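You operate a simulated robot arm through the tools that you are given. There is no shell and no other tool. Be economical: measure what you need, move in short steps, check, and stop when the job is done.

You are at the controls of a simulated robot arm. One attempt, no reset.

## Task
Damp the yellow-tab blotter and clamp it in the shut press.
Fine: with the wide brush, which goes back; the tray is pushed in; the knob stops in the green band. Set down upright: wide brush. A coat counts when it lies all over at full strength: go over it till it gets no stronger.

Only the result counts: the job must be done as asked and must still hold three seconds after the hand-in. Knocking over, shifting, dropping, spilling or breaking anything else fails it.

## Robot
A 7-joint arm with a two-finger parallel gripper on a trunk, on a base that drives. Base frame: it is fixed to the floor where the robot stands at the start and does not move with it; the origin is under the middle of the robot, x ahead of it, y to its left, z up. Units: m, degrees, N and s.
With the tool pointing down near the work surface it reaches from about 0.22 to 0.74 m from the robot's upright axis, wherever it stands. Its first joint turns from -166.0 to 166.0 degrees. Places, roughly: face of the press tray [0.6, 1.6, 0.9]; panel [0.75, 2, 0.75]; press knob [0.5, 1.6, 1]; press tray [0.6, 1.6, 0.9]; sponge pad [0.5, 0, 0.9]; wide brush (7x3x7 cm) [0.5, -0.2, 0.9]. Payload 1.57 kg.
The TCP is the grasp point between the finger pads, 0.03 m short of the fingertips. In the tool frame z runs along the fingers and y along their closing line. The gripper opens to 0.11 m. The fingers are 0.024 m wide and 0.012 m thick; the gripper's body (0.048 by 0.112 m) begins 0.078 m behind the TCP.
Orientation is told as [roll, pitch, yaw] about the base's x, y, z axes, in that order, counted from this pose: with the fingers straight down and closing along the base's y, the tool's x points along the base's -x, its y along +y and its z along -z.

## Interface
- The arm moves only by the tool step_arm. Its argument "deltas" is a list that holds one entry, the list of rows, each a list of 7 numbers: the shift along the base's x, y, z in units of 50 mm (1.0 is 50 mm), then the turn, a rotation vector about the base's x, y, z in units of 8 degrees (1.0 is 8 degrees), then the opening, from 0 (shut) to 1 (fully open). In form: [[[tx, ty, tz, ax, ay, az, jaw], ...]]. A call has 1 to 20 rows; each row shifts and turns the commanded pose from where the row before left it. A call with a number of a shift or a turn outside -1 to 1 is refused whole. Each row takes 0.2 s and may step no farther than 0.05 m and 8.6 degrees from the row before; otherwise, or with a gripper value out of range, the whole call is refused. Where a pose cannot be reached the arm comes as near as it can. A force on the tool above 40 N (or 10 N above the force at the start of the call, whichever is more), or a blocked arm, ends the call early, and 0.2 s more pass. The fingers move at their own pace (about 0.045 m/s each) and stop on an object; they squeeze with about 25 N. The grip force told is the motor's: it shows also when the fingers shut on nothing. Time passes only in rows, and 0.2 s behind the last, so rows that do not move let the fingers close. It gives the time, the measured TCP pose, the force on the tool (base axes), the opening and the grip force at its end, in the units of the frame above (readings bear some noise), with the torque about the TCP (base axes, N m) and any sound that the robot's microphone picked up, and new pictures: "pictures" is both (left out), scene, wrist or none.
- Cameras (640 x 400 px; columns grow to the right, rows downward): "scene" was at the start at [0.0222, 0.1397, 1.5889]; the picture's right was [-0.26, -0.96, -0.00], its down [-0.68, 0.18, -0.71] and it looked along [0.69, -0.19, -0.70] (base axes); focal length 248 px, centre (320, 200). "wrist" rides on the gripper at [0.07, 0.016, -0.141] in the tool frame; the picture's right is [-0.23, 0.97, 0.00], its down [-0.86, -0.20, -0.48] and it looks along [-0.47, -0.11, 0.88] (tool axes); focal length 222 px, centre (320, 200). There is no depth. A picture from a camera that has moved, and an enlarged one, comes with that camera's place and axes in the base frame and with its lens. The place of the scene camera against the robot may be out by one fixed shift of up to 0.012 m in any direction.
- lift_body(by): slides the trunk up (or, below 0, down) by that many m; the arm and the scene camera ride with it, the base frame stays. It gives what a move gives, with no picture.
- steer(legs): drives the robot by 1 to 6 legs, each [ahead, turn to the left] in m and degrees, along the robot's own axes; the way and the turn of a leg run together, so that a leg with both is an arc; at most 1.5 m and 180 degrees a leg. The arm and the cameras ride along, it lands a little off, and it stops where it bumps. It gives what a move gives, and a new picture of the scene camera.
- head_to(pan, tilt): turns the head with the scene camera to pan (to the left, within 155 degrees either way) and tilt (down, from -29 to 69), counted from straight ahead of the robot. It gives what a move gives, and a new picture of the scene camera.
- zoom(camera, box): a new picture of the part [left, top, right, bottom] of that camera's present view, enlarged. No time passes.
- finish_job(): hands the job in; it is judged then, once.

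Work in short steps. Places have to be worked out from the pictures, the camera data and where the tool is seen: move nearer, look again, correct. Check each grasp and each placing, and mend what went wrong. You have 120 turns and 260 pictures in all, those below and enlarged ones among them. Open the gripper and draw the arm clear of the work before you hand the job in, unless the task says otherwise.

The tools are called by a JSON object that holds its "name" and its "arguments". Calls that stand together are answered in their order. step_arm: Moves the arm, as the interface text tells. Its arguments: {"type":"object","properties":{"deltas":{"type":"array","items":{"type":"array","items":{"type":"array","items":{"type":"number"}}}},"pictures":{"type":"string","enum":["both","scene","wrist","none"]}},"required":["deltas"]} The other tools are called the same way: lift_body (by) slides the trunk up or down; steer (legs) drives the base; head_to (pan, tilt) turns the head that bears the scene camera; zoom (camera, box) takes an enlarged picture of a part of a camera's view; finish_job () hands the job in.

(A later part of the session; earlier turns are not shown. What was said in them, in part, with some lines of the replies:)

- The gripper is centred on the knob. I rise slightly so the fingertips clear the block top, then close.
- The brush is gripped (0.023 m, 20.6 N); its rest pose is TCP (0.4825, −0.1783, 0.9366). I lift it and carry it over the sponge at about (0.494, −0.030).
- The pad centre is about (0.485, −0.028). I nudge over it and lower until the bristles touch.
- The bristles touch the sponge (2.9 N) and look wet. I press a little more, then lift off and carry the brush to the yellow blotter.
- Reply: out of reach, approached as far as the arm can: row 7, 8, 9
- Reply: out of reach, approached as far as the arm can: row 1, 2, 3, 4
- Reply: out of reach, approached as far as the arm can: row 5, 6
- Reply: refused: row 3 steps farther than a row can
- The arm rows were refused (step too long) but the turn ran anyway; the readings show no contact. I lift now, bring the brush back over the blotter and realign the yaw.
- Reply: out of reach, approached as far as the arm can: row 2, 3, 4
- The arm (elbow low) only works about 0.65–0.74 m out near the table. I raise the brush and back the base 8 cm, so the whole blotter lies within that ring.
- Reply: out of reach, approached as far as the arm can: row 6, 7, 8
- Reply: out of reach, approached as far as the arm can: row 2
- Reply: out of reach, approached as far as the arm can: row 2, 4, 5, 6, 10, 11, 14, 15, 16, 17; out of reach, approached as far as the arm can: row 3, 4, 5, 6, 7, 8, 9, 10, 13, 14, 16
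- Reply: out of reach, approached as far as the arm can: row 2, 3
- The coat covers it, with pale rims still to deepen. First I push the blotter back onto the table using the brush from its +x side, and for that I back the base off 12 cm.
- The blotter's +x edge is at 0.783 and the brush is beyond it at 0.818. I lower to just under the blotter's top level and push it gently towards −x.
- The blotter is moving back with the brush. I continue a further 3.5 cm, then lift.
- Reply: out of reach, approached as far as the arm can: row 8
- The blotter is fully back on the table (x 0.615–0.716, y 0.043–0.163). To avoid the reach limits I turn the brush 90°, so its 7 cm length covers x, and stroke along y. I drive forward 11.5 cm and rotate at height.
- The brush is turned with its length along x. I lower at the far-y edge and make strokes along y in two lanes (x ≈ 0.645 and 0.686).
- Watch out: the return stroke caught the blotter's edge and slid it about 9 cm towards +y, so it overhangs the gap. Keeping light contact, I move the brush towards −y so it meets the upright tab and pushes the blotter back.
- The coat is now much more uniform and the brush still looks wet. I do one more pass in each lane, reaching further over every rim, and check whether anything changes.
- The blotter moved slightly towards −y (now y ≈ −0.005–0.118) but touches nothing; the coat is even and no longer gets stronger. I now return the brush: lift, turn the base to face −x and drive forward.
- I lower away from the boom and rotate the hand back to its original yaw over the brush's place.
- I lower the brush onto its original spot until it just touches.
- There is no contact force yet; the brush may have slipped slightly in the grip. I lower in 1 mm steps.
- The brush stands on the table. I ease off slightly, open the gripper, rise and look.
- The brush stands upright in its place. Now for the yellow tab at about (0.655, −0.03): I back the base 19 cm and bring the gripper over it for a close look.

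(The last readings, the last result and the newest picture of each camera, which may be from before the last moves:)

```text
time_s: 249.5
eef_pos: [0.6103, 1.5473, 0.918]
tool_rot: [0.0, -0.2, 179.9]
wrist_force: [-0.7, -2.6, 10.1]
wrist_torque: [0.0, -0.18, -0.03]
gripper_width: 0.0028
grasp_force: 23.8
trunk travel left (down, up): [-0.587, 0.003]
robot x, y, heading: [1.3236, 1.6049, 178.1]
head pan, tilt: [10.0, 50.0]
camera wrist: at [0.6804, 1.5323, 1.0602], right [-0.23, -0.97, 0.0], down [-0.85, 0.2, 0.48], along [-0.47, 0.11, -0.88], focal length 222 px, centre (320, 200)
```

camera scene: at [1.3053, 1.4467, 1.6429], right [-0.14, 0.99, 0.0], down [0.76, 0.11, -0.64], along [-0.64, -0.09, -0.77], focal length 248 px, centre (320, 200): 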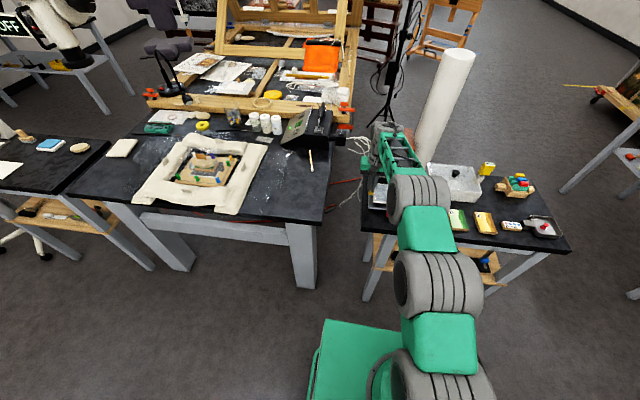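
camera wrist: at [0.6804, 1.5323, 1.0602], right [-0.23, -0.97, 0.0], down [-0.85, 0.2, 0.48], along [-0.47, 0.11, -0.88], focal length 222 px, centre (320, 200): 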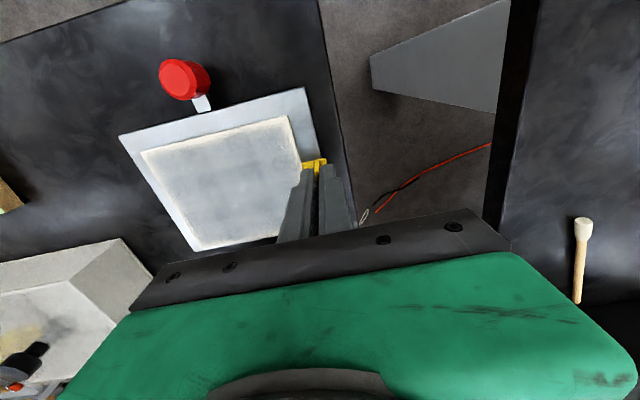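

The blotter rests on the tray (10 N). It sits about 6 mm too far to −x, so I lift it a hair, shift +6 mm, set it down, release and rise.

{"name": "step_arm", "arguments": {"deltas": [[[0, 0, 0.07, 0, 0, 0, 0], [0.12, 0, 0, 0, 0, 0, 0], [0, 0, -0.04, 0, 0, 0, 0], [0, 0, -0.02, 0, 0, 0, 0], [0, 0, 0, 0, 0, 0, 0], [0, 0, 0, 0, 0, 0, 0.2], [0, 0, 0, 0, 0, 0, 0.2], [0, 0, 0, 0, 0, 0, 0.2], [0, 0, 0.4, 0, 0, 0, 0.2], [0, 0, 0.8, 0, 0, 0, 0.2], [0.4, 0, 0.7, 0, 0, 0, 0.2], [0, 0, 0, 0, 0, 0, 0.2]]], "pictures": "wrist"}}

{"name": "zoom", "arguments": {"camera": "wrist", "box": [100, 60, 420, 260]}}

```text
time_s: 252.1
eef_pos: [0.635, 1.5493, 1.0138]
tool_rot: [0.0, 0.0, 179.7]
wrist_force: [-0.3, 0.4, -0.7]
wrist_torque: [0.03, -0.03, 0.01]
gripper_width: 0.022
grasp_force: 0.2
trunk travel left (down, up): [-0.587, 0.003]
robot x, y, heading: [1.3213, 1.6078, 177.8]
head pan, tilt: [10.0, 50.0]
camera wrist: at [0.7036, 1.533, 1.1546], right [-0.23, -0.97, 0.0], down [-0.85, 0.2, 0.48], along [-0.47, 0.11, -0.88], focal length 222 px, centre (320, 200)
```

wrist: 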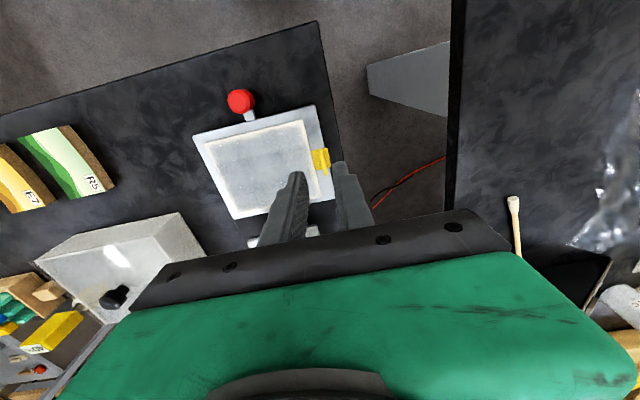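

```text
2.00 times, centred on (260, 160) of wrist
camera zoom: at [0.7036, 1.533, 1.1546], right [-0.23, -0.97, 0.0], down [-0.85, 0.2, 0.48], along [-0.47, 0.11, -0.88], focal length 444 px, centre (440, 280)
```

zoom: 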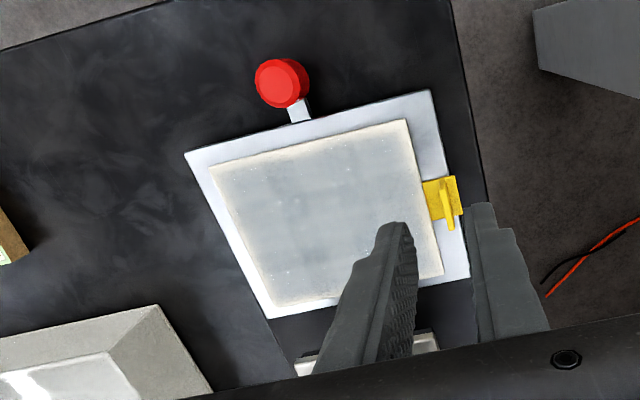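

The blotter lies centred on the tray. Next I push the tray in by the red handle at (0.70, 1.617). I back the base 9 cm and bring the closed fingers down on the +x side of the handle.

{"name": "steer", "arguments": {"legs": [[-0.095, 0]]}}

{"name": "step_arm", "arguments": {"deltas": [[[0.3, 0.7, 0, 0, 0, 0, 0], [0.15, 0.65, -0.3, 0, 0, 0, 0], [0, 0, -0.6, 0, 0, 0, 0], [0, 0, -0.6, 0, 0, 0, 0], [0, 0, 0, 0, 0, 0, 0]]], "pictures": "wrist"}}

{"name": "zoom", "arguments": {"camera": "wrist", "box": [200, 80, 440, 240]}}

```text
time_s: 253.3
eef_pos: [0.7326, 1.5454, 1.0144]
tool_rot: [0.0, -0.2, 179.8]
wrist_force: [-0.8, -0.4, -0.2]
wrist_torque: [0.02, 0.0, -0.01]
gripper_width: 0.0222
grasp_force: 0.1
trunk travel left (down, up): [-0.587, 0.003]
robot x, y, heading: [1.4207, 1.6048, 177.7]
head pan, tilt: [10.0, 50.0]
camera scene: at [1.4039, 1.4433, 1.643], right [-0.14, 0.99, 0.0], down [0.76, 0.11, -0.64], along [-0.64, -0.09, -0.77], focal length 248 px, centre (320, 200)
```

scene: 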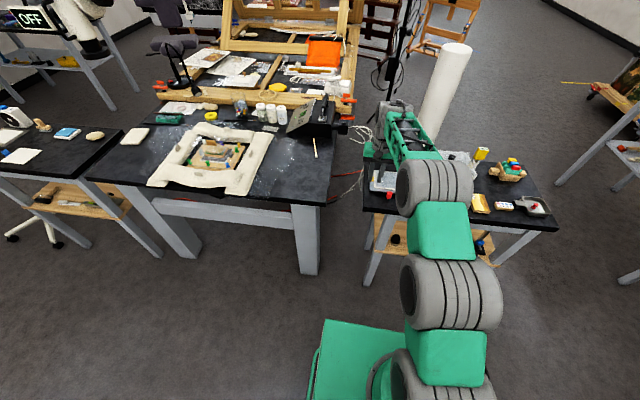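

```text
time_s: 254.5
eef_pos: [0.7531, 1.6128, 0.9389]
tool_rot: [0.0, -0.1, 179.9]
wrist_force: [0.7, -0.1, 0.0]
wrist_torque: [0.02, 0.0, 0.0]
gripper_width: 0.0
grasp_force: 20.9
trunk travel left (down, up): [-0.587, 0.003]
robot x, y, heading: [1.4209, 1.6064, 178.1]
head pan, tilt: [10.0, 50.0]
camera wrist: at [0.8228, 1.5961, 1.0799], right [-0.23, -0.97, 0.0], down [-0.85, 0.2, 0.48], along [-0.47, 0.11, -0.88], focal length 222 px, centre (320, 200)
```

wrist: 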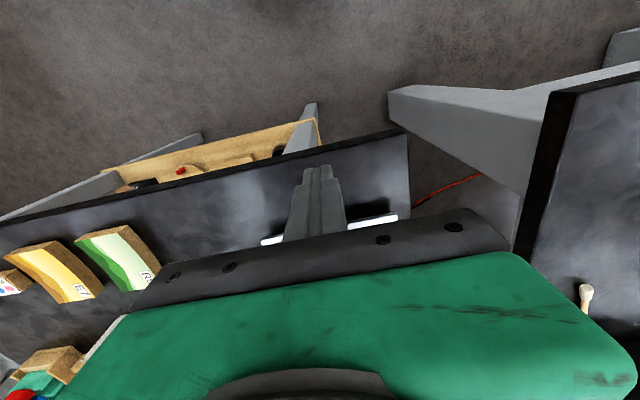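

```text
2.50 times, centred on (320, 160) of wrist
camera zoom: at [0.8228, 1.5961, 1.0799], right [-0.23, -0.97, 0.0], down [-0.85, 0.2, 0.48], along [-0.47, 0.11, -0.88], focal length 555 px, centre (320, 300)
```

zoom: 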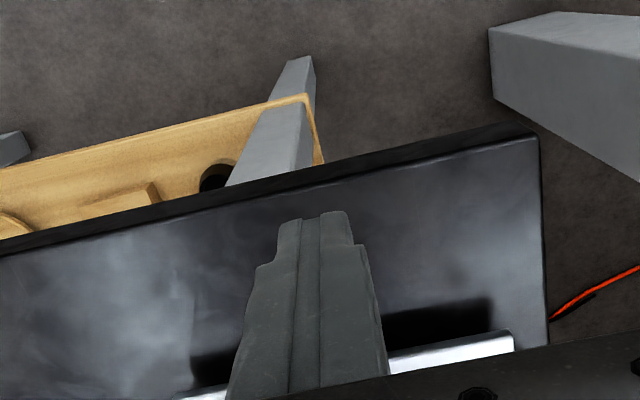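

The fingers are in front of the handle with the tray edge just behind it. I lower to handle height and push slowly towards −x.

{"name": "step_arm", "arguments": {"deltas": [[[0, 0.06, -0.45, 0, 0, 0, 0], [-0.2, 0, 0, 0, 0, 0, 0], [-0.2, 0, 0, 0, 0, 0, 0], [-0.2, 0, 0, 0, 0, 0, 0], [-0.2, 0, 0, 0, 0, 0, 0], [-0.2, 0, 0, 0, 0, 0, 0], [-0.2, 0, 0, 0, 0, 0, 0], [-0.2, 0, 0, 0, 0, 0, 0], [0, 0, 0, 0, 0, 0, 0]]], "pictures": "wrist"}}

{"name": "zoom", "arguments": {"camera": "scene", "box": [340, 80, 480, 220]}}

```text
time_s: 256.5
eef_pos: [0.6844, 1.615, 0.9152]
tool_rot: [0.0, 0.0, 179.8]
wrist_force: [0.4, -0.7, -1.2]
wrist_torque: [0.0, 0.0, 0.02]
gripper_width: 0.0
grasp_force: 21.5
trunk travel left (down, up): [-0.587, 0.003]
robot x, y, heading: [1.4184, 1.6054, 178.0]
head pan, tilt: [10.0, 50.0]
camera wrist: at [0.7533, 1.5992, 1.0565], right [-0.23, -0.97, 0.0], down [-0.85, 0.2, 0.48], along [-0.47, 0.11, -0.88], focal length 222 px, centre (320, 200)
```

wrist: 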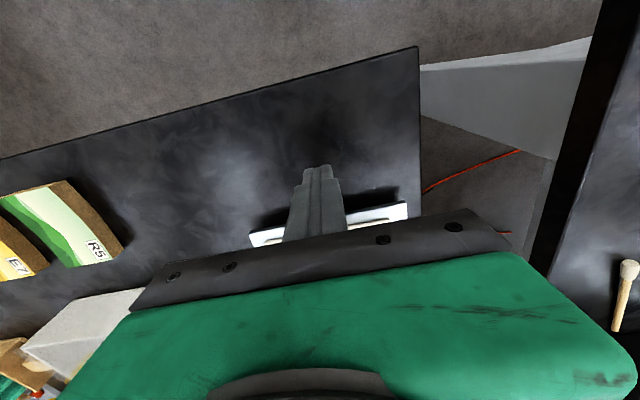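

```text
2.86 times, centred on (410, 150) of scene
camera zoom: at [1.4026, 1.4433, 1.6429], right [-0.14, 0.99, 0.0], down [0.76, 0.11, -0.64], along [-0.64, -0.09, -0.77], focal length 709 px, centre (63, 343)
```

zoom: 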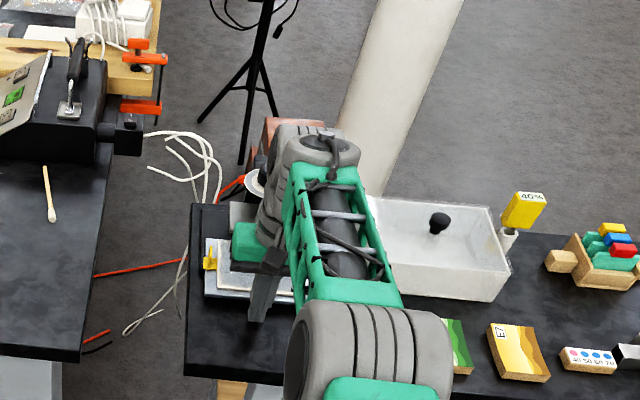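

The tray has moved in about 4 cm (edge now ≈ 0.635). The arm is near full reach, so I continue the push by driving the base forward.

{"name": "steer", "arguments": {"legs": [[0.05, 0]]}}

{"name": "zoom", "arguments": {"camera": "wrist", "box": [160, 60, 480, 260]}}

```text
time_s: 257.4
eef_pos: [0.6335, 1.6182, 0.9153]
tool_rot: [0.0, 0.1, 179.8]
wrist_force: [0.4, -0.9, -0.1]
wrist_torque: [0.01, -0.01, 0.02]
gripper_width: 0.0
grasp_force: 21.3
trunk travel left (down, up): [-0.587, 0.003]
robot x, y, heading: [1.3706, 1.6069, 177.7]
head pan, tilt: [10.0, 50.0]
camera scene: at [1.3517, 1.445, 1.6429], right [-0.14, 0.99, 0.0], down [0.76, 0.11, -0.64], along [-0.64, -0.09, -0.77], focal length 248 px, centre (320, 200)
```

scene: 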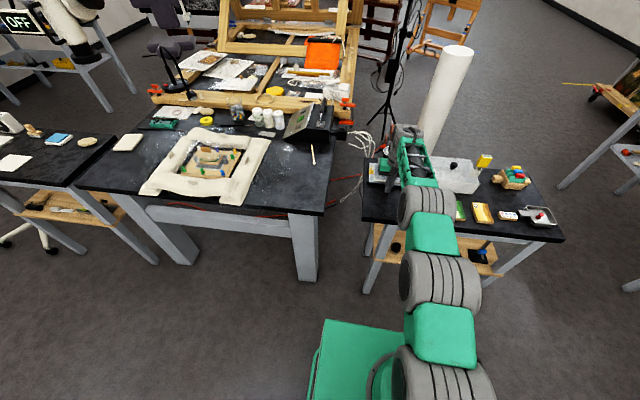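

```text
2.00 times, centred on (320, 160) of wrist
camera zoom: at [0.703, 1.6013, 1.0559], right [-0.23, -0.97, 0.0], down [-0.85, 0.2, 0.48], along [-0.47, 0.11, -0.88], focal length 444 px, centre (320, 280)
```

zoom: 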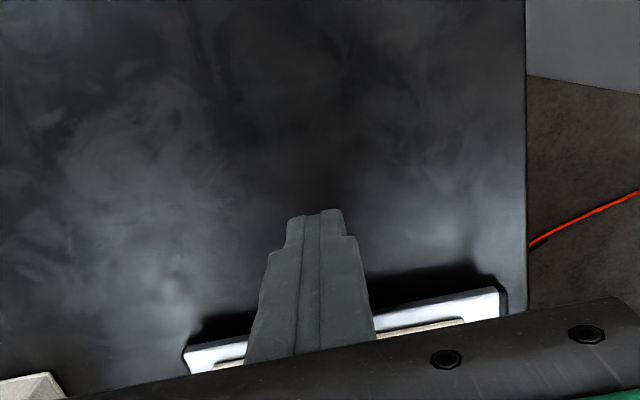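

Still moving with no end-stop force (tray edge ≈ 0.585). I push on in small pieces with the arm.

{"name": "step_arm", "arguments": {"deltas": [[[-0.1, 0, 0, 0, 0, 0, 0], [-0.1, 0, 0, 0, 0, 0, 0], [0, 0, 0, 0, 0, 0, 0]]], "pictures": "none"}}

{"name": "steer", "arguments": {"legs": [[0.02, 0]]}}

{"name": "step_arm", "arguments": {"deltas": [[[-0.1, 0, 0, 0, 0, 0, 0], [-0.1, 0, 0, 0, 0, 0, 0], [0, 0, 0, 0, 0, 0, 0]]], "pictures": "wrist"}}

```text
time_s: 258.2
eef_pos: [0.6245, 1.6166, 0.9151]
tool_rot: [0.0, 0.0, 179.8]
wrist_force: [-1.1, 0.5, 0.1]
wrist_torque: [-0.02, -0.01, 0.01]
gripper_width: 0.0002
grasp_force: 21.3
trunk travel left (down, up): [-0.587, 0.003]
robot x, y, heading: [1.3715, 1.6097, 177.9]
head pan, tilt: [10.0, 50.0]
```

```text
time_s: 259.0
eef_pos: [0.6191, 1.6169, 0.9125]
tool_rot: [-0.1, 1.4, 180.0]
wrist_force: [7.8, -1.0, 3.0]
wrist_torque: [0.04, -0.08, 0.0]
gripper_width: 0.0
grasp_force: 21.6
trunk travel left (down, up): [-0.587, 0.003]
robot x, y, heading: [1.3543, 1.6091, 178.0]
head pan, tilt: [10.0, 50.0]
stopped in leg 1: the force on the tool passed its limit (the readings are from after the stop); the commanded pose is now the measured one
camera scene: at [1.3415, 1.4454, 1.643], right [-0.14, 0.99, 0.0], down [0.76, 0.11, -0.64], along [-0.64, -0.09, -0.77], focal length 248 px, centre (320, 200)
```

scene: 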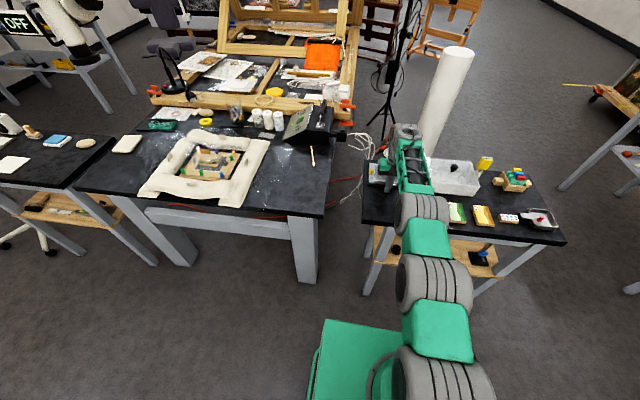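

```text
time_s: 259.8
eef_pos: [0.619, 1.6172, 0.9119]
tool_rot: [0.0, 1.5, 180.0]
wrist_force: [33.7, -1.7, 1.3]
wrist_torque: [-0.1, -0.5, -0.1]
gripper_width: 0.0
grasp_force: 21.3
out of reach, approached as far as the arm can: row 2
trunk travel left (down, up): [-0.587, 0.003]
robot x, y, heading: [1.3582, 1.6065, 177.9]
head pan, tilt: [10.0, 50.0]
camera wrist: at [0.6834, 1.6003, 1.0548], right [-0.23, -0.97, -0.01], down [-0.87, 0.2, 0.46], along [-0.44, 0.11, -0.89], focal length 222 px, centre (320, 200)
```

wrist: 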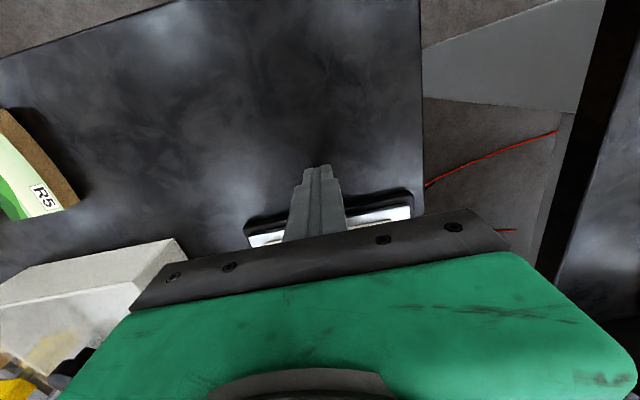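

The tray hit its stop (33 N at TCP x = 0.619), so it is fully in. I back off, rise and look at the knob and its dial.

{"name": "step_arm", "arguments": {"deltas": [[[0.3, 0, 0, 0, 0.1, 0, 0], [0.6, 0, 0.2, 0, 0.09, 0, 0], [0.2, 0, 0.8, 0, 0, 0, 0.3], [0, 0, 0.8, 0, 0, 0, 0.5], [0, 0, 0.8, 0, 0, 0, 0.5], [0, 0, 0.8, 0, 0, 0, 0.5], [0, 0, 0.7, 0, 0, 0, 0.5], [0, 0, 0, 0, 0, 0, 0.5]]], "pictures": "both"}}

{"name": "zoom", "arguments": {"camera": "wrist", "box": [160, 60, 480, 260]}}

```text
time_s: 261.6
eef_pos: [0.6706, 1.617, 1.1174]
tool_rot: [-0.1, -0.2, 179.8]
wrist_force: [0.6, 0.7, -0.2]
wrist_torque: [-0.01, 0.05, 0.01]
gripper_width: 0.0551
grasp_force: 0.0
out of reach, approached as far as the arm can: row 2
trunk travel left (down, up): [-0.587, 0.003]
robot x, y, heading: [1.3575, 1.6055, 178.0]
head pan, tilt: [10.0, 50.0]
camera scene: at [1.3401, 1.4455, 1.6429], right [-0.14, 0.99, 0.0], down [0.76, 0.11, -0.64], along [-0.64, -0.09, -0.77], focal length 248 px, centre (320, 200)
camera wrist: at [0.7388, 1.6007, 1.2569], right [-0.23, -0.97, 0.0], down [-0.85, 0.2, 0.48], along [-0.47, 0.11, -0.88], focal length 222 px, centre (320, 200)
```

scene: 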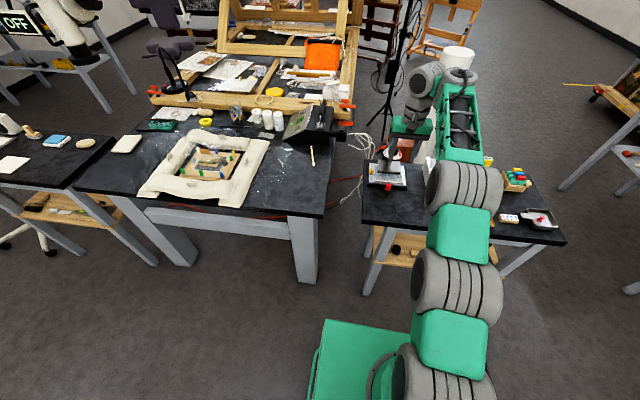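
wrist: 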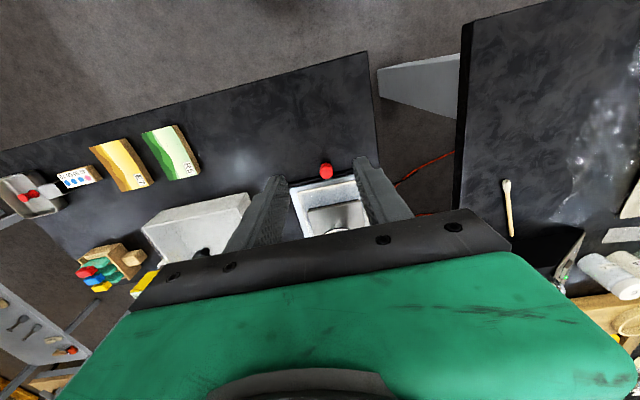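

```text
2.00 times, centred on (320, 160) of wrist
camera zoom: at [0.7388, 1.6007, 1.2569], right [-0.23, -0.97, 0.0], down [-0.85, 0.2, 0.48], along [-0.47, 0.11, -0.88], focal length 444 px, centre (320, 280)
```

zoom: 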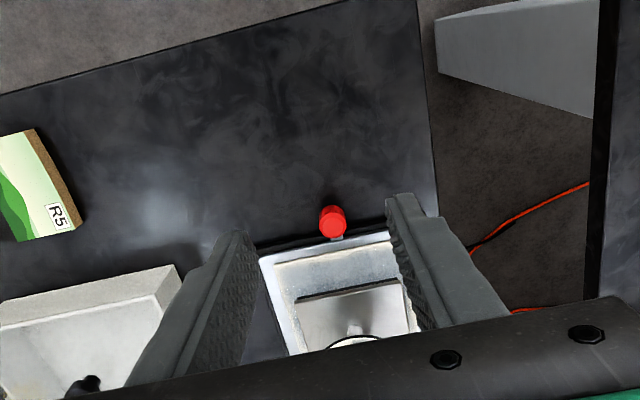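

The tray is in under the platen. I zoom in on the knob from the head camera.

{"name": "zoom", "arguments": {"camera": "scene", "box": [350, 120, 440, 205]}}

{"name": "step_arm", "arguments": {"deltas": [[[0, 0.6, 0.5, 0, 0, 0, 0.5], [0, 0.8, 0.4, 0, 0, 0, 0.5], [0, 0.8, 0.4, 0, 0, 0, 0.5], [0, 0, 0, 0, 0, 0, 0.5]]], "pictures": "none"}}

{"name": "zoom", "arguments": {"camera": "scene", "box": [350, 120, 440, 205]}}

```text
4.71 times, centred on (395, 162) of scene
camera zoom: at [1.3401, 1.4455, 1.6429], right [-0.14, 0.99, 0.0], down [0.76, 0.11, -0.64], along [-0.64, -0.09, -0.77], focal length 1168 px, centre (-33, 376)
```

zoom: 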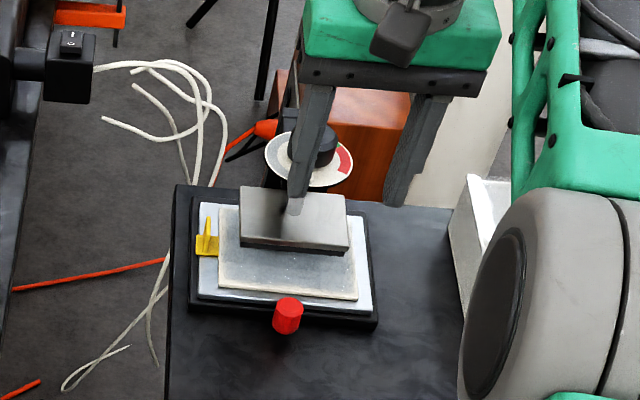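

```text
time_s: 262.6
eef_pos: [0.6696, 1.7227, 1.1809]
tool_rot: [0.1, -0.2, 180.0]
wrist_force: [0.3, 0.0, 0.3]
wrist_torque: [-0.03, -0.03, -0.02]
gripper_width: 0.0549
grasp_force: 0.0
trunk travel left (down, up): [-0.587, 0.003]
robot x, y, heading: [1.3586, 1.6065, 178.1]
head pan, tilt: [10.0, 50.0]
```

```text
4.71 times, centred on (395, 162) of scene
camera zoom: at [1.3403, 1.4456, 1.643], right [-0.14, 0.99, 0.0], down [0.76, 0.11, -0.64], along [-0.64, -0.09, -0.77], focal length 1168 px, centre (-33, 376)
```

zoom: 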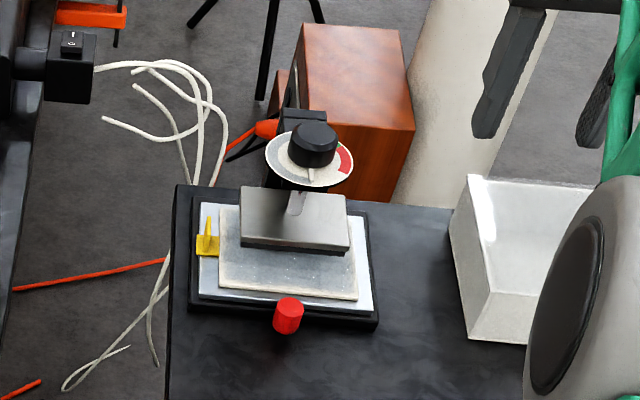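

I enlarge the dial further.

{"name": "zoom", "arguments": {"camera": "scene", "box": [380, 140, 410, 162]}}

```text
16.00 times, centred on (395, 151) of scene
camera zoom: at [1.3403, 1.4456, 1.643], right [-0.14, 0.99, 0.0], down [0.76, 0.11, -0.64], along [-0.64, -0.09, -0.77], focal length 3972 px, centre (-880, 984)
```

zoom: 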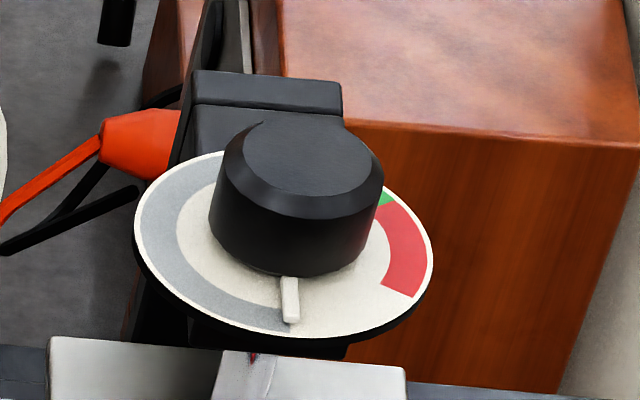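

The pointer faces +x at the start of the grey band. The green band lies at the back right, just before the red, so turning clockwise (seen from above) by roughly 210° is needed. I drive 16 cm closer and look at the knob with the wrist camera.

{"name": "steer", "arguments": {"legs": [[0.16, 0]]}}

{"name": "step_arm", "arguments": {"deltas": [[[0.6, -0.75, 0.1, 0, 0, 0, 1], [0.6, -0.75, 0, 0, 0, 0, 1], [0.4, -0.6, 0, 0, 0, 0, 1], [0, 0, 0, 0, 0, 0, 1]]], "pictures": "wrist"}}

{"name": "zoom", "arguments": {"camera": "wrist", "box": [230, 100, 410, 230]}}

```text
time_s: 264.0
eef_pos: [0.5093, 1.73, 1.181]
tool_rot: [0.0, -0.2, 179.9]
wrist_force: [0.2, -0.8, -0.3]
wrist_torque: [-0.01, -0.02, -0.03]
gripper_width: 0.055
grasp_force: 0.1
trunk travel left (down, up): [-0.587, 0.003]
robot x, y, heading: [1.1962, 1.6161, 178.2]
head pan, tilt: [10.0, 50.0]
camera scene: at [1.1795, 1.4512, 1.6429], right [-0.14, 0.99, 0.0], down [0.76, 0.11, -0.64], along [-0.64, -0.09, -0.77], focal length 248 px, centre (320, 200)
```

scene: 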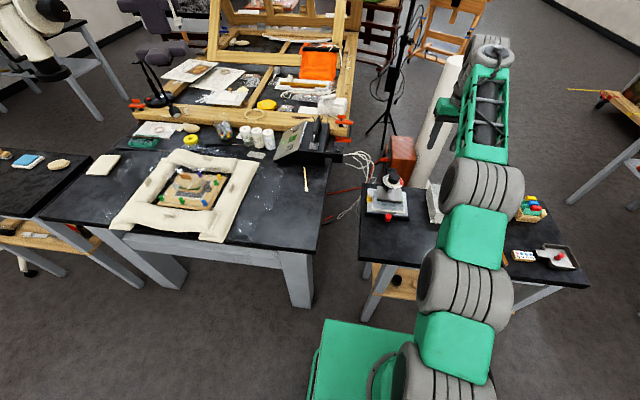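

```text
time_s: 265.0
eef_pos: [0.5908, 1.625, 1.1844]
tool_rot: [0.0, -0.2, 179.8]
wrist_force: [0.5, -0.1, -0.5]
wrist_torque: [0.01, 0.01, 0.0]
gripper_width: 0.1101
grasp_force: 0.1
trunk travel left (down, up): [-0.587, 0.003]
robot x, y, heading: [1.2011, 1.6138, 178.0]
head pan, tilt: [10.0, 50.0]
camera wrist: at [0.6598, 1.6096, 1.325], right [-0.23, -0.97, 0.0], down [-0.85, 0.2, 0.48], along [-0.47, 0.11, -0.88], focal length 222 px, centre (320, 200)
```

wrist: 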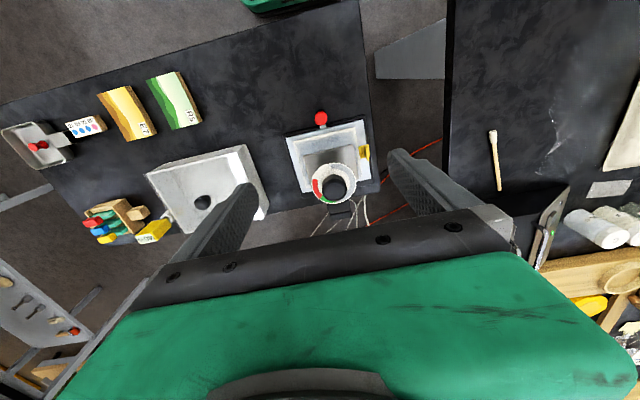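

```text
3.08 times, centred on (320, 165) of wrist
camera zoom: at [0.6598, 1.6096, 1.325], right [-0.23, -0.97, 0.0], down [-0.85, 0.2, 0.48], along [-0.47, 0.11, -0.88], focal length 684 px, centre (320, 308)
```

zoom: 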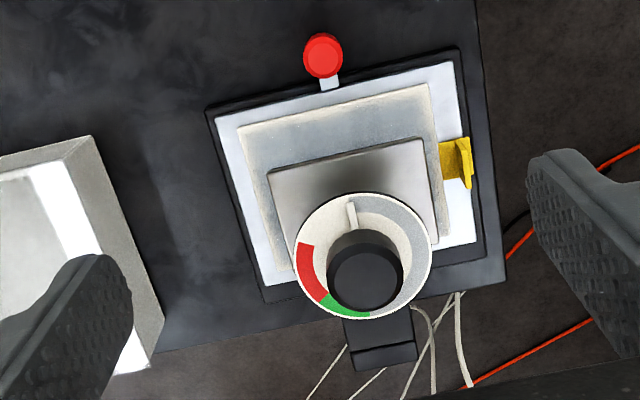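

Now the dial is clear: the green band runs about 186°–235° clockwise from the pointer, so I aim for about 210°. The knob is at about (0.501, 1.623), top near z ≈ 1.006, diameter ≈ 4 cm. I move above it.

{"name": "step_arm", "arguments": {"deltas": [[[-0.7, 0, -0.5, 0, 0, 0, 0.8], [-0.7, 0, -0.5, 0, 0, 0, 0.8], [-0.4, -0.04, -0.7, 0, 0, 0, 0.8], [0, 0, 0, 0, 0, 0, 0.8]]], "pictures": "both"}}

{"name": "zoom", "arguments": {"camera": "wrist", "box": [220, 100, 420, 240]}}

{"name": "zoom", "arguments": {"camera": "scene", "box": [350, 130, 470, 240]}}

```text
time_s: 266.0
eef_pos: [0.4982, 1.6226, 1.1005]
tool_rot: [0.0, -0.2, 179.9]
wrist_force: [-0.2, -0.2, 0.1]
wrist_torque: [0.01, 0.0, 0.02]
gripper_width: 0.088
grasp_force: 0.0
trunk travel left (down, up): [-0.587, 0.003]
robot x, y, heading: [1.195, 1.6129, 178.1]
head pan, tilt: [10.0, 50.0]
camera scene: at [1.1806, 1.4511, 1.6429], right [-0.14, 0.99, 0.0], down [0.76, 0.11, -0.64], along [-0.64, -0.09, -0.77], focal length 248 px, centre (320, 200)
camera wrist: at [0.5683, 1.6071, 1.2408], right [-0.23, -0.97, 0.0], down [-0.85, 0.2, 0.48], along [-0.47, 0.11, -0.88], focal length 222 px, centre (320, 200)
```

scene: 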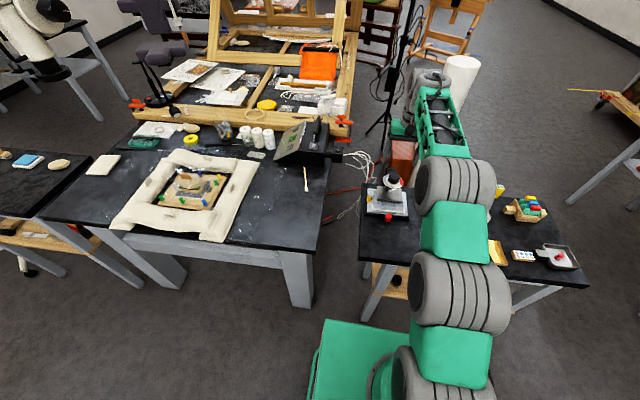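
wrist: 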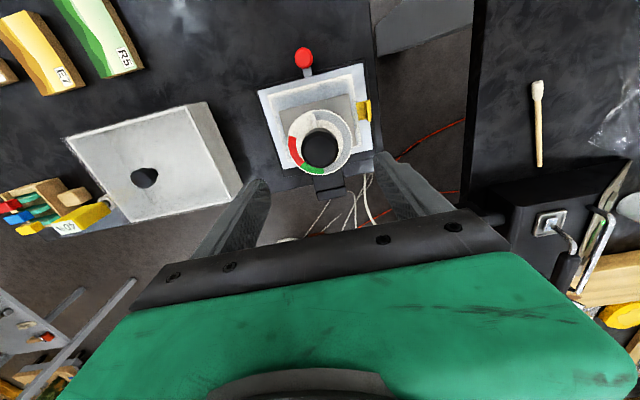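

```text
2.86 times, centred on (320, 170) of wrist
camera zoom: at [0.5683, 1.6071, 1.2408], right [-0.23, -0.97, 0.0], down [-0.85, 0.2, 0.48], along [-0.47, 0.11, -0.88], focal length 635 px, centre (320, 286)
```

zoom: 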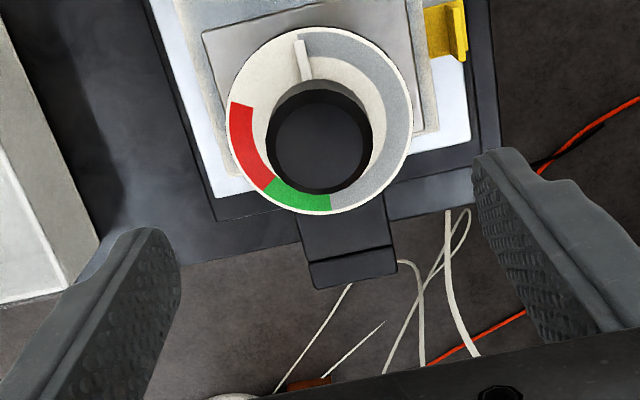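

```text
3.64 times, centred on (410, 185) of scene
camera zoom: at [1.1806, 1.4511, 1.6429], right [-0.14, 0.99, 0.0], down [0.76, 0.11, -0.64], along [-0.64, -0.09, -0.77], focal length 903 px, centre (-7, 254)
```

zoom: 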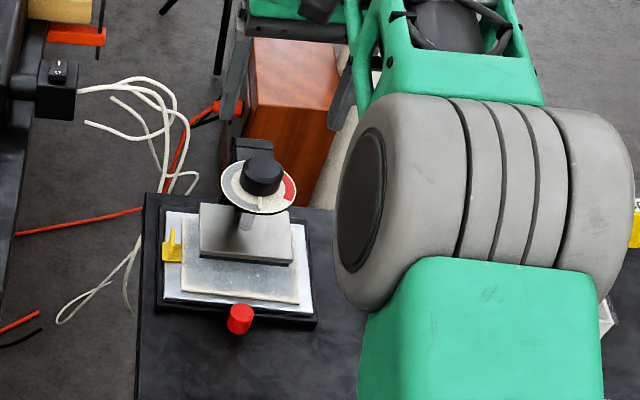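

Triangulation puts the knob axis at (0.505, 1.622), dial plane z ≈ 0.989, knob top ≈ 1.012; green is 190°–236° clockwise from the pointer. I pre-rotate the hand +40°, centre, descend and grip.

{"name": "step_arm", "arguments": {"deltas": [[[0.14, -0.01, -0.2, 0, 0, 1, 0.6], [0, 0, -0.2, 0, 0, 1, 0.6], [0, 0, -0.2, 0, 0, 1, 0.6], [0, 0, -0.3, 0, 0, 1, 0.6], [0, 0, -0.3, 0, 0, 1, 0.6], [0, 0, -0.28, 0, 0, 0, 0.6], [0, 0, 0, 0, 0, 0, 0.6]]], "pictures": "wrist"}}

{"name": "zoom", "arguments": {"camera": "scene", "box": [360, 140, 440, 220]}}

```text
time_s: 267.6
eef_pos: [0.5064, 1.6219, 1.0271]
tool_rot: [0.0, -0.1, -140.1]
wrist_force: [0.8, -0.2, 0.6]
wrist_torque: [-0.02, -0.02, 0.02]
gripper_width: 0.0657
grasp_force: 0.0
trunk travel left (down, up): [-0.587, 0.003]
robot x, y, heading: [1.1991, 1.6134, 177.9]
head pan, tilt: [10.0, 50.0]
camera wrist: at [0.5706, 1.6556, 1.1675], right [0.45, -0.89, 0.0], down [-0.78, -0.39, 0.48], along [-0.43, -0.22, -0.88], focal length 222 px, centre (320, 200)
```

wrist: 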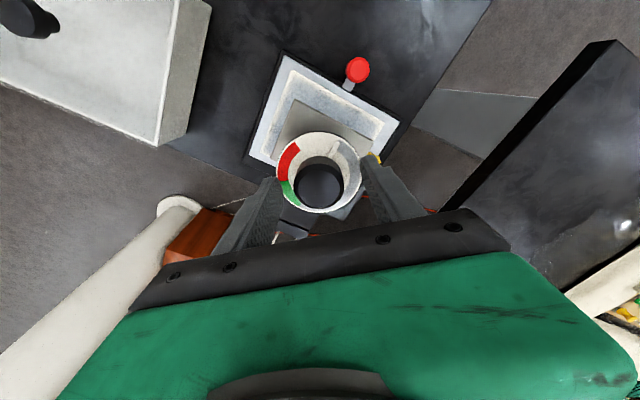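

```text
5.00 times, centred on (400, 180) of scene
camera zoom: at [1.1806, 1.4511, 1.6429], right [-0.14, 0.99, 0.0], down [0.76, 0.11, -0.64], along [-0.64, -0.09, -0.77], focal length 1241 px, centre (-80, 300)
```

zoom: 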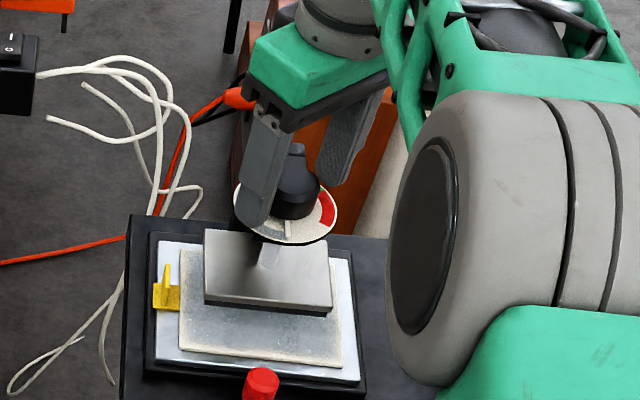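

The gripper is centred on the knob. I close and turn clockwise about 104°.

{"name": "step_arm", "arguments": {"deltas": [[[0, 0, 0, 0, 0, 0, 0], [0, 0, 0, 0, 0, 0, 0], [0, 0, 0, 0, 0, 0, 0], [0, 0, 0, 0, 0, -0.5, 0], [0, 0, 0, 0, 0, -1, 0], [0, 0, 0, 0, 0, -1, 0], [0, 0, 0, 0, 0, -1, 0], [0, 0, 0, 0, 0, -1, 0], [0, 0, 0, 0, 0, -1, 0], [0, 0, 0, 0, 0, -1, 0], [0, 0, 0, 0, 0, -1, 0], [0, 0, 0, 0, 0, -1, 0], [0, 0, 0, 0, 0, -1, 0], [0, 0, 0, 0, 0, -1, 0], [0, 0, 0, 0, 0, -1, 0], [0, 0, 0, 0, 0, -1, 0], [0, 0, 0, 0, 0, -0.5, 0], [0, 0, 0, 0, 0, 0, 0]]], "pictures": "wrist"}}

{"name": "zoom", "arguments": {"camera": "scene", "box": [360, 140, 440, 220]}}

```text
time_s: 271.4
eef_pos: [0.5055, 1.6195, 1.0271]
tool_rot: [0.1, -0.4, 116.0]
wrist_force: [-9.5, -27.3, 2.7]
wrist_torque: [-0.79, 0.21, 0.08]
gripper_width: 0.0395
grasp_force: 45.2
trunk travel left (down, up): [-0.587, 0.003]
robot x, y, heading: [1.1961, 1.6153, 178.1]
head pan, tilt: [10.0, 50.0]
camera wrist: at [0.5211, 1.5493, 1.1673], right [-0.98, -0.22, 0.0], down [-0.19, 0.85, 0.48], along [-0.11, 0.47, -0.88], focal length 222 px, centre (320, 200)
```

wrist: 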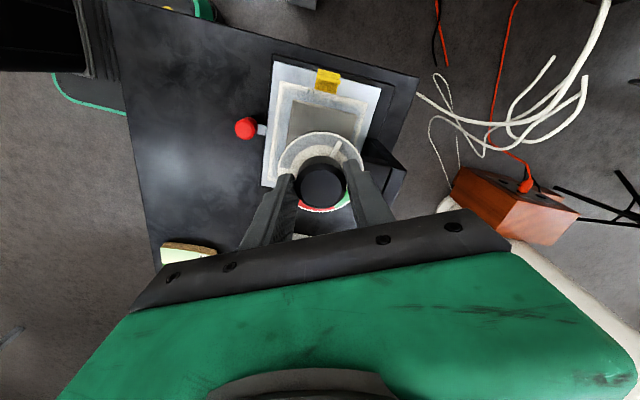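

```text
5.00 times, centred on (400, 180) of scene
camera zoom: at [1.18, 1.447, 1.6425], right [-0.14, 0.99, 0.0], down [0.76, 0.11, -0.64], along [-0.64, -0.09, -0.77], focal length 1241 px, centre (-80, 300)
```

zoom: 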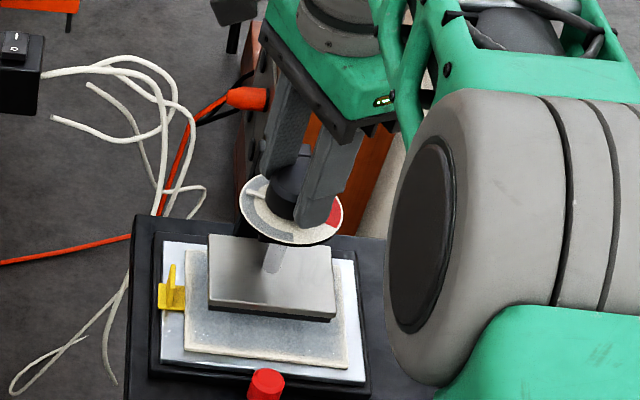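

The pointer has turned about 104° (now towards −y). I open, rotate back +104°, shift 2 mm to cut the side force, and regrip.

{"name": "step_arm", "arguments": {"deltas": [[[0, -0.04, 0, 0, 0, 0, 0.6], [0, 0, 0, 0, 0, 0, 0.6], [0, 0, 0, 0, 0, 0, 0.6], [0, 0, 0, 0, 0, 1, 0.6], [0, 0, 0, 0, 0, 1, 0.6], [0, 0, 0, 0, 0, 1, 0.6], [0, 0, 0, 0, 0, 1, 0.6], [0, 0, 0, 0, 0, 1, 0.6], [0, 0, 0, 0, 0, 1, 0.6], [0, 0, 0, 0, 0, 1, 0.6], [0, 0, 0, 0, 0, 1, 0.6], [0, 0, 0, 0, 0, 1, 0.6], [0, 0, 0, 0, 0, 1, 0.6], [0, 0, 0, 0, 0, 1, 0.6], [0, 0, 0, 0, 0, 1, 0.6], [0, 0, 0, 0, 0, 1, 0.6], [0, 0, 0, 0, 0, 0, 0.6]]], "pictures": "wrist"}}

{"name": "zoom", "arguments": {"camera": "wrist", "box": [240, 110, 400, 230]}}

```text
time_s: 275.0
eef_pos: [0.5072, 1.6205, 1.0267]
tool_rot: [0.0, -0.2, -140.0]
wrist_force: [0.2, -0.9, 0.5]
wrist_torque: [-0.01, -0.02, 0.02]
gripper_width: 0.0658
grasp_force: 0.1
trunk travel left (down, up): [-0.587, 0.003]
robot x, y, heading: [1.1969, 1.6105, 178.0]
head pan, tilt: [10.0, 50.0]
camera wrist: at [0.5707, 1.6539, 1.1672], right [0.45, -0.89, 0.0], down [-0.78, -0.4, 0.48], along [-0.43, -0.22, -0.88], focal length 222 px, centre (320, 200)
```

wrist: 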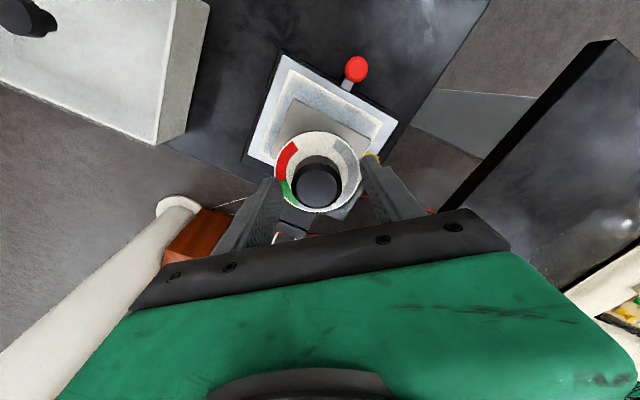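

```text
3.33 times, centred on (320, 170) of wrist
camera zoom: at [0.5707, 1.6539, 1.1672], right [0.45, -0.89, 0.0], down [-0.78, -0.4, 0.48], along [-0.43, -0.22, -0.88], focal length 740 px, centre (320, 300)
```

zoom: 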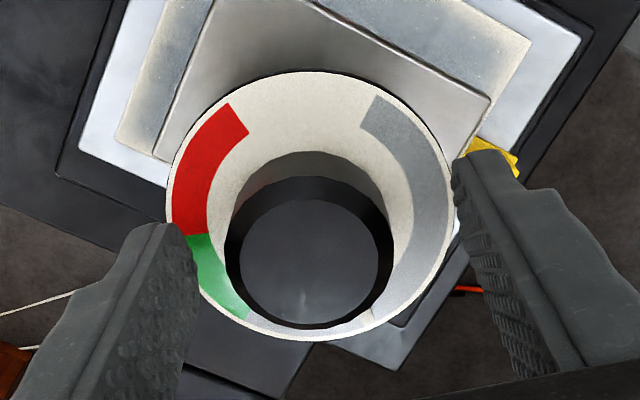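

The pointer is now at about −126°. Green spans −185° to −234° (centre −209°), so about 59–108° remain. I grip again and turn a further 72°.

{"name": "step_arm", "arguments": {"deltas": [[[0, 0, 0, 0, 0, 0, 0], [0, 0, 0, 0, 0, 0, 0], [0, 0, 0, 0, 0, 0, 0], [0, 0, 0, 0, 0, -0.5, 0], [0, 0, 0, 0, 0, -1, 0], [0, 0, 0, 0, 0, -1, 0], [0, 0, 0, 0, 0, -1, 0], [0, 0, 0, 0, 0, -1, 0], [0, 0, 0, 0, 0, -1, 0], [0, 0, 0, 0, 0, -1, 0], [0, 0, 0, 0, 0, -1, 0], [0, 0, 0, 0, 0, -1, 0], [0, 0, 0, 0, 0, -0.5, 0], [0, 0, 0, 0, 0, 0, 0]]], "pictures": "wrist"}}

{"name": "zoom", "arguments": {"camera": "wrist", "box": [240, 110, 400, 230]}}

{"name": "zoom", "arguments": {"camera": "scene", "box": [370, 150, 420, 200]}}

```text
time_s: 278.0
eef_pos: [0.5048, 1.6192, 1.0271]
tool_rot: [0.1, -0.2, 147.8]
wrist_force: [-11.0, 7.8, 3.9]
wrist_torque: [0.25, -0.27, -0.03]
gripper_width: 0.0396
grasp_force: 44.9
trunk travel left (down, up): [-0.587, 0.003]
robot x, y, heading: [1.1962, 1.6121, 178.2]
head pan, tilt: [10.0, 50.0]
camera wrist: at [0.5559, 1.5702, 1.1672], right [-0.71, -0.7, 0.0], down [-0.62, 0.62, 0.48], along [-0.34, 0.34, -0.88], focal length 222 px, centre (320, 200)
```

wrist: 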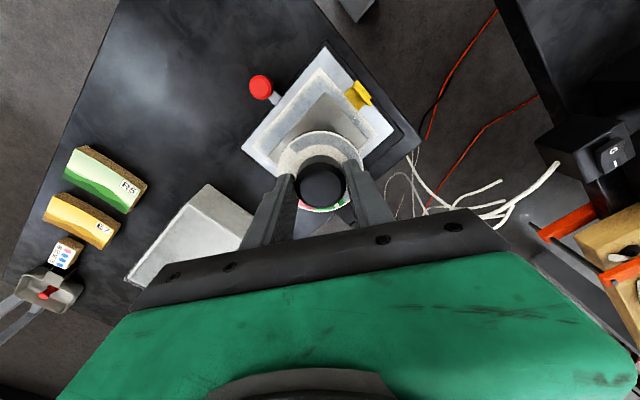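

```text
3.33 times, centred on (320, 170) of wrist
camera zoom: at [0.5559, 1.5702, 1.1672], right [-0.71, -0.7, 0.0], down [-0.62, 0.62, 0.48], along [-0.34, 0.34, -0.88], focal length 740 px, centre (320, 300)
```

zoom: 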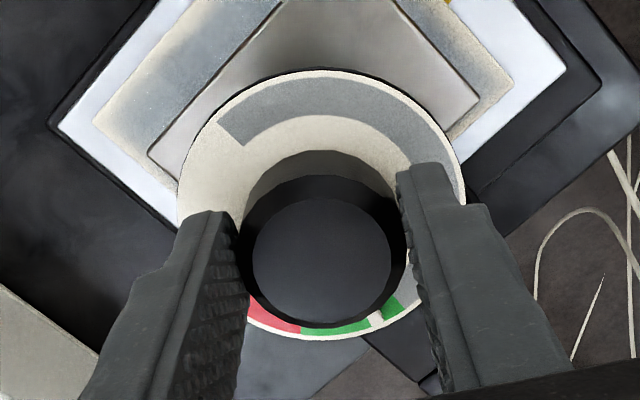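

```text
8.00 times, centred on (395, 175) of scene
camera zoom: at [1.1795, 1.4522, 1.6431], right [-0.14, 0.99, 0.0], down [0.76, 0.11, -0.64], along [-0.64, -0.09, -0.77], focal length 1986 px, centre (-280, 400)
```

zoom: 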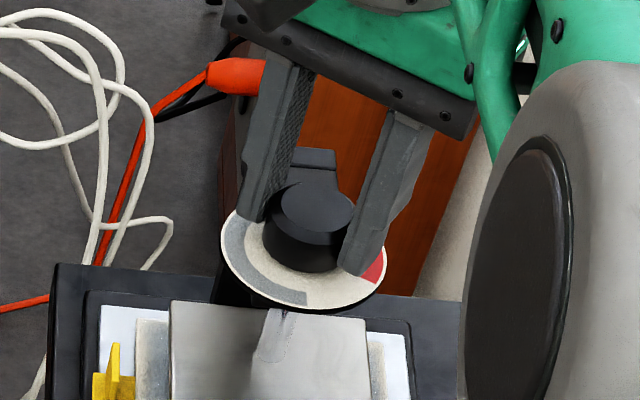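

The pointer is inside the green band, about 16° past its start. I turn 8° more for margin, release, lift clear and check.

{"name": "step_arm", "arguments": {"deltas": [[[0, 0, 0, 0, 0, -0.5, 0], [0, 0, 0, 0, 0, -0.5, 0], [0, 0, 0, 0, 0, 0, 0], [0, 0, 0, 0, 0, 0, 0.6], [0, 0, 0, 0, 0, 0, 0.6], [0, 0, 0, 0, 0, 0, 0.6], [0, 0, 0.6, 0, 0, 0, 0.6], [0, 0, 0.9, 0, 0, 0, 0.6], [0, 0, 0.9, 0, 0, 0, 0.6], [0, 0, 0, 0, 0, 0, 0.6]]], "pictures": "wrist"}}

{"name": "zoom", "arguments": {"camera": "wrist", "box": [230, 70, 410, 210]}}

{"name": "zoom", "arguments": {"camera": "scene", "box": [360, 150, 420, 220]}}

```text
time_s: 280.2
eef_pos: [0.5054, 1.6208, 1.1477]
tool_rot: [0.2, -0.1, 139.9]
wrist_force: [0.1, -0.3, -0.3]
wrist_torque: [0.0, 0.01, 0.0]
gripper_width: 0.066
grasp_force: 0.1
trunk travel left (down, up): [-0.587, 0.003]
robot x, y, heading: [1.1953, 1.6156, 177.9]
head pan, tilt: [10.0, 50.0]
camera wrist: at [0.5479, 1.5635, 1.288], right [-0.8, -0.6, 0.0], down [-0.52, 0.7, 0.48], along [-0.29, 0.38, -0.88], focal length 222 px, centre (320, 200)
```

wrist: 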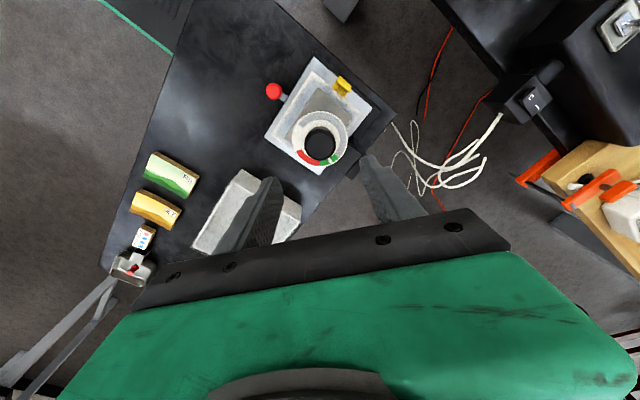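

```text
2.86 times, centred on (320, 140) of wrist
camera zoom: at [0.5479, 1.5635, 1.288], right [-0.8, -0.6, 0.0], down [-0.52, 0.7, 0.48], along [-0.29, 0.38, -0.88], focal length 635 px, centre (320, 371)
```

zoom: 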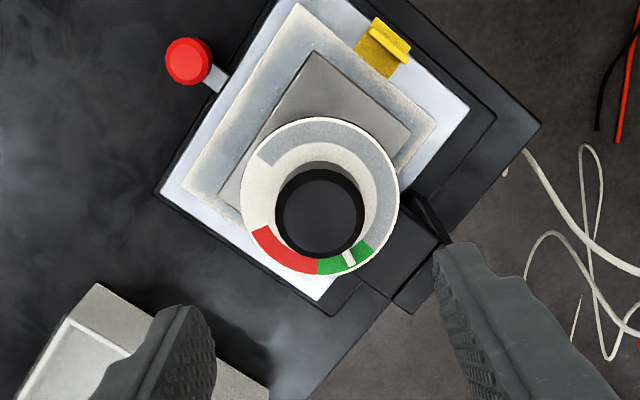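

```text
5.71 times, centred on (390, 185) of scene
camera zoom: at [1.1807, 1.4512, 1.6429], right [-0.14, 0.99, 0.0], down [0.76, 0.11, -0.64], along [-0.64, -0.09, -0.77], focal length 1419 px, centre (-80, 286)
```

zoom: 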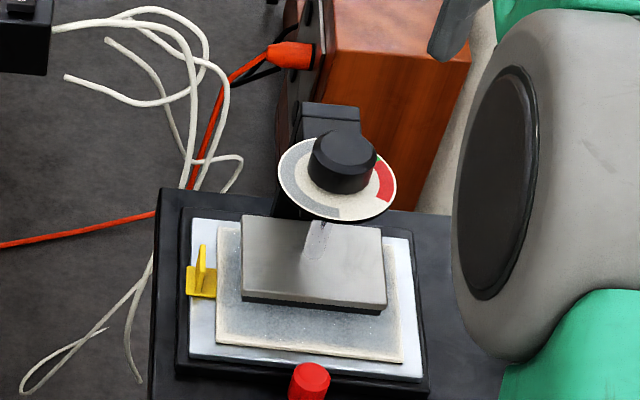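

The pointer sits mid-green, the platen is down on the blotter and the tray is in. I draw the robot back clear of the press and take a last look.

{"name": "steer", "arguments": {"legs": [[-0.3, 0]]}}

{"name": "zoom", "arguments": {"camera": "scene", "box": [340, 100, 440, 200]}}

{"name": "head_to", "arguments": {"pan": 45, "tilt": 30}}

```text
time_s: 282.2
eef_pos: [0.7975, 1.609, 1.1478]
tool_rot: [0.2, -0.1, 140.0]
wrist_force: [-0.4, -0.9, 0.6]
wrist_torque: [-0.01, 0.02, 0.04]
gripper_width: 0.0659
grasp_force: 0.0
trunk travel left (down, up): [-0.587, 0.003]
robot x, y, heading: [1.4904, 1.6026, 177.8]
head pan, tilt: [10.0, 50.0]
camera scene: at [1.474, 1.441, 1.643], right [-0.14, 0.99, 0.0], down [0.76, 0.11, -0.64], along [-0.64, -0.09, -0.77], focal length 248 px, centre (320, 200)
```

scene: 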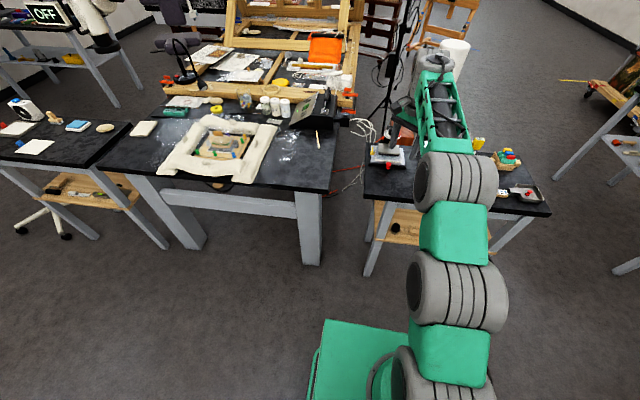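

```text
4.00 times, centred on (390, 150) of scene
camera zoom: at [1.474, 1.441, 1.643], right [-0.14, 0.99, 0.0], down [0.76, 0.11, -0.64], along [-0.64, -0.09, -0.77], focal length 993 px, centre (40, 400)
```

zoom: 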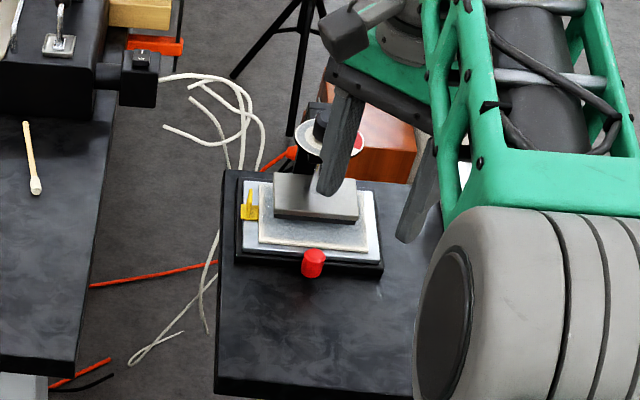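

```text
time_s: 283.2
eef_pos: [0.7981, 1.61, 1.1473]
tool_rot: [0.1, -0.2, 140.0]
wrist_force: [-0.6, -0.1, 0.1]
wrist_torque: [0.03, 0.0, 0.04]
gripper_width: 0.0661
grasp_force: 0.0
trunk travel left (down, up): [-0.587, 0.003]
robot x, y, heading: [1.4905, 1.5983, 178.3]
head pan, tilt: [45.0, 30.0]
camera scene: at [1.4834, 1.3901, 1.6724], right [-0.68, 0.73, 0.0], down [0.37, 0.34, -0.87], along [-0.63, -0.59, -0.5], focal length 248 px, centre (320, 200)
5 turns are left
```

scene: 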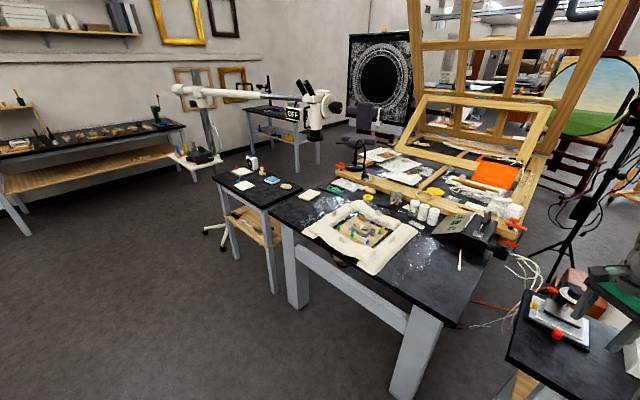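

The yellow-tab blotter is damped and clamped, the tray is in, the knob is in the green, the brush is back upright, and the arm is clear. I hand the job in.

{"name": "finish_job", "arguments": {}}

```text
The job is handed in.
```

I handed the job in: the yellow-tab blotter is damped and clamped in the shut press, though an early collision with the microscope may have shifted something.

- **Blotter:** I brushed it with the wide brush until extra passes made no visible difference. A thin rim along its edges still looks slightly paler, and I took that to be how it shows in the pictures.
- **Brush:** It stands upright on its original spot.
- **Press:** I pushed the tray in until it hit its stop. The knob's pointer is in the middle of the green band.
- **Collision:** At the start the arm caught on the boom of the hanging microscope and pressed hard against it for some time. It took many moves to free it. In the later pictures the microscope looks undisturbed, but I could not measure whether it moved.
- **Blotter slips:** While being brushed, the blotter slid on the table, twice hanging partly over an edge. I pushed it back both times, and it was not dropped.
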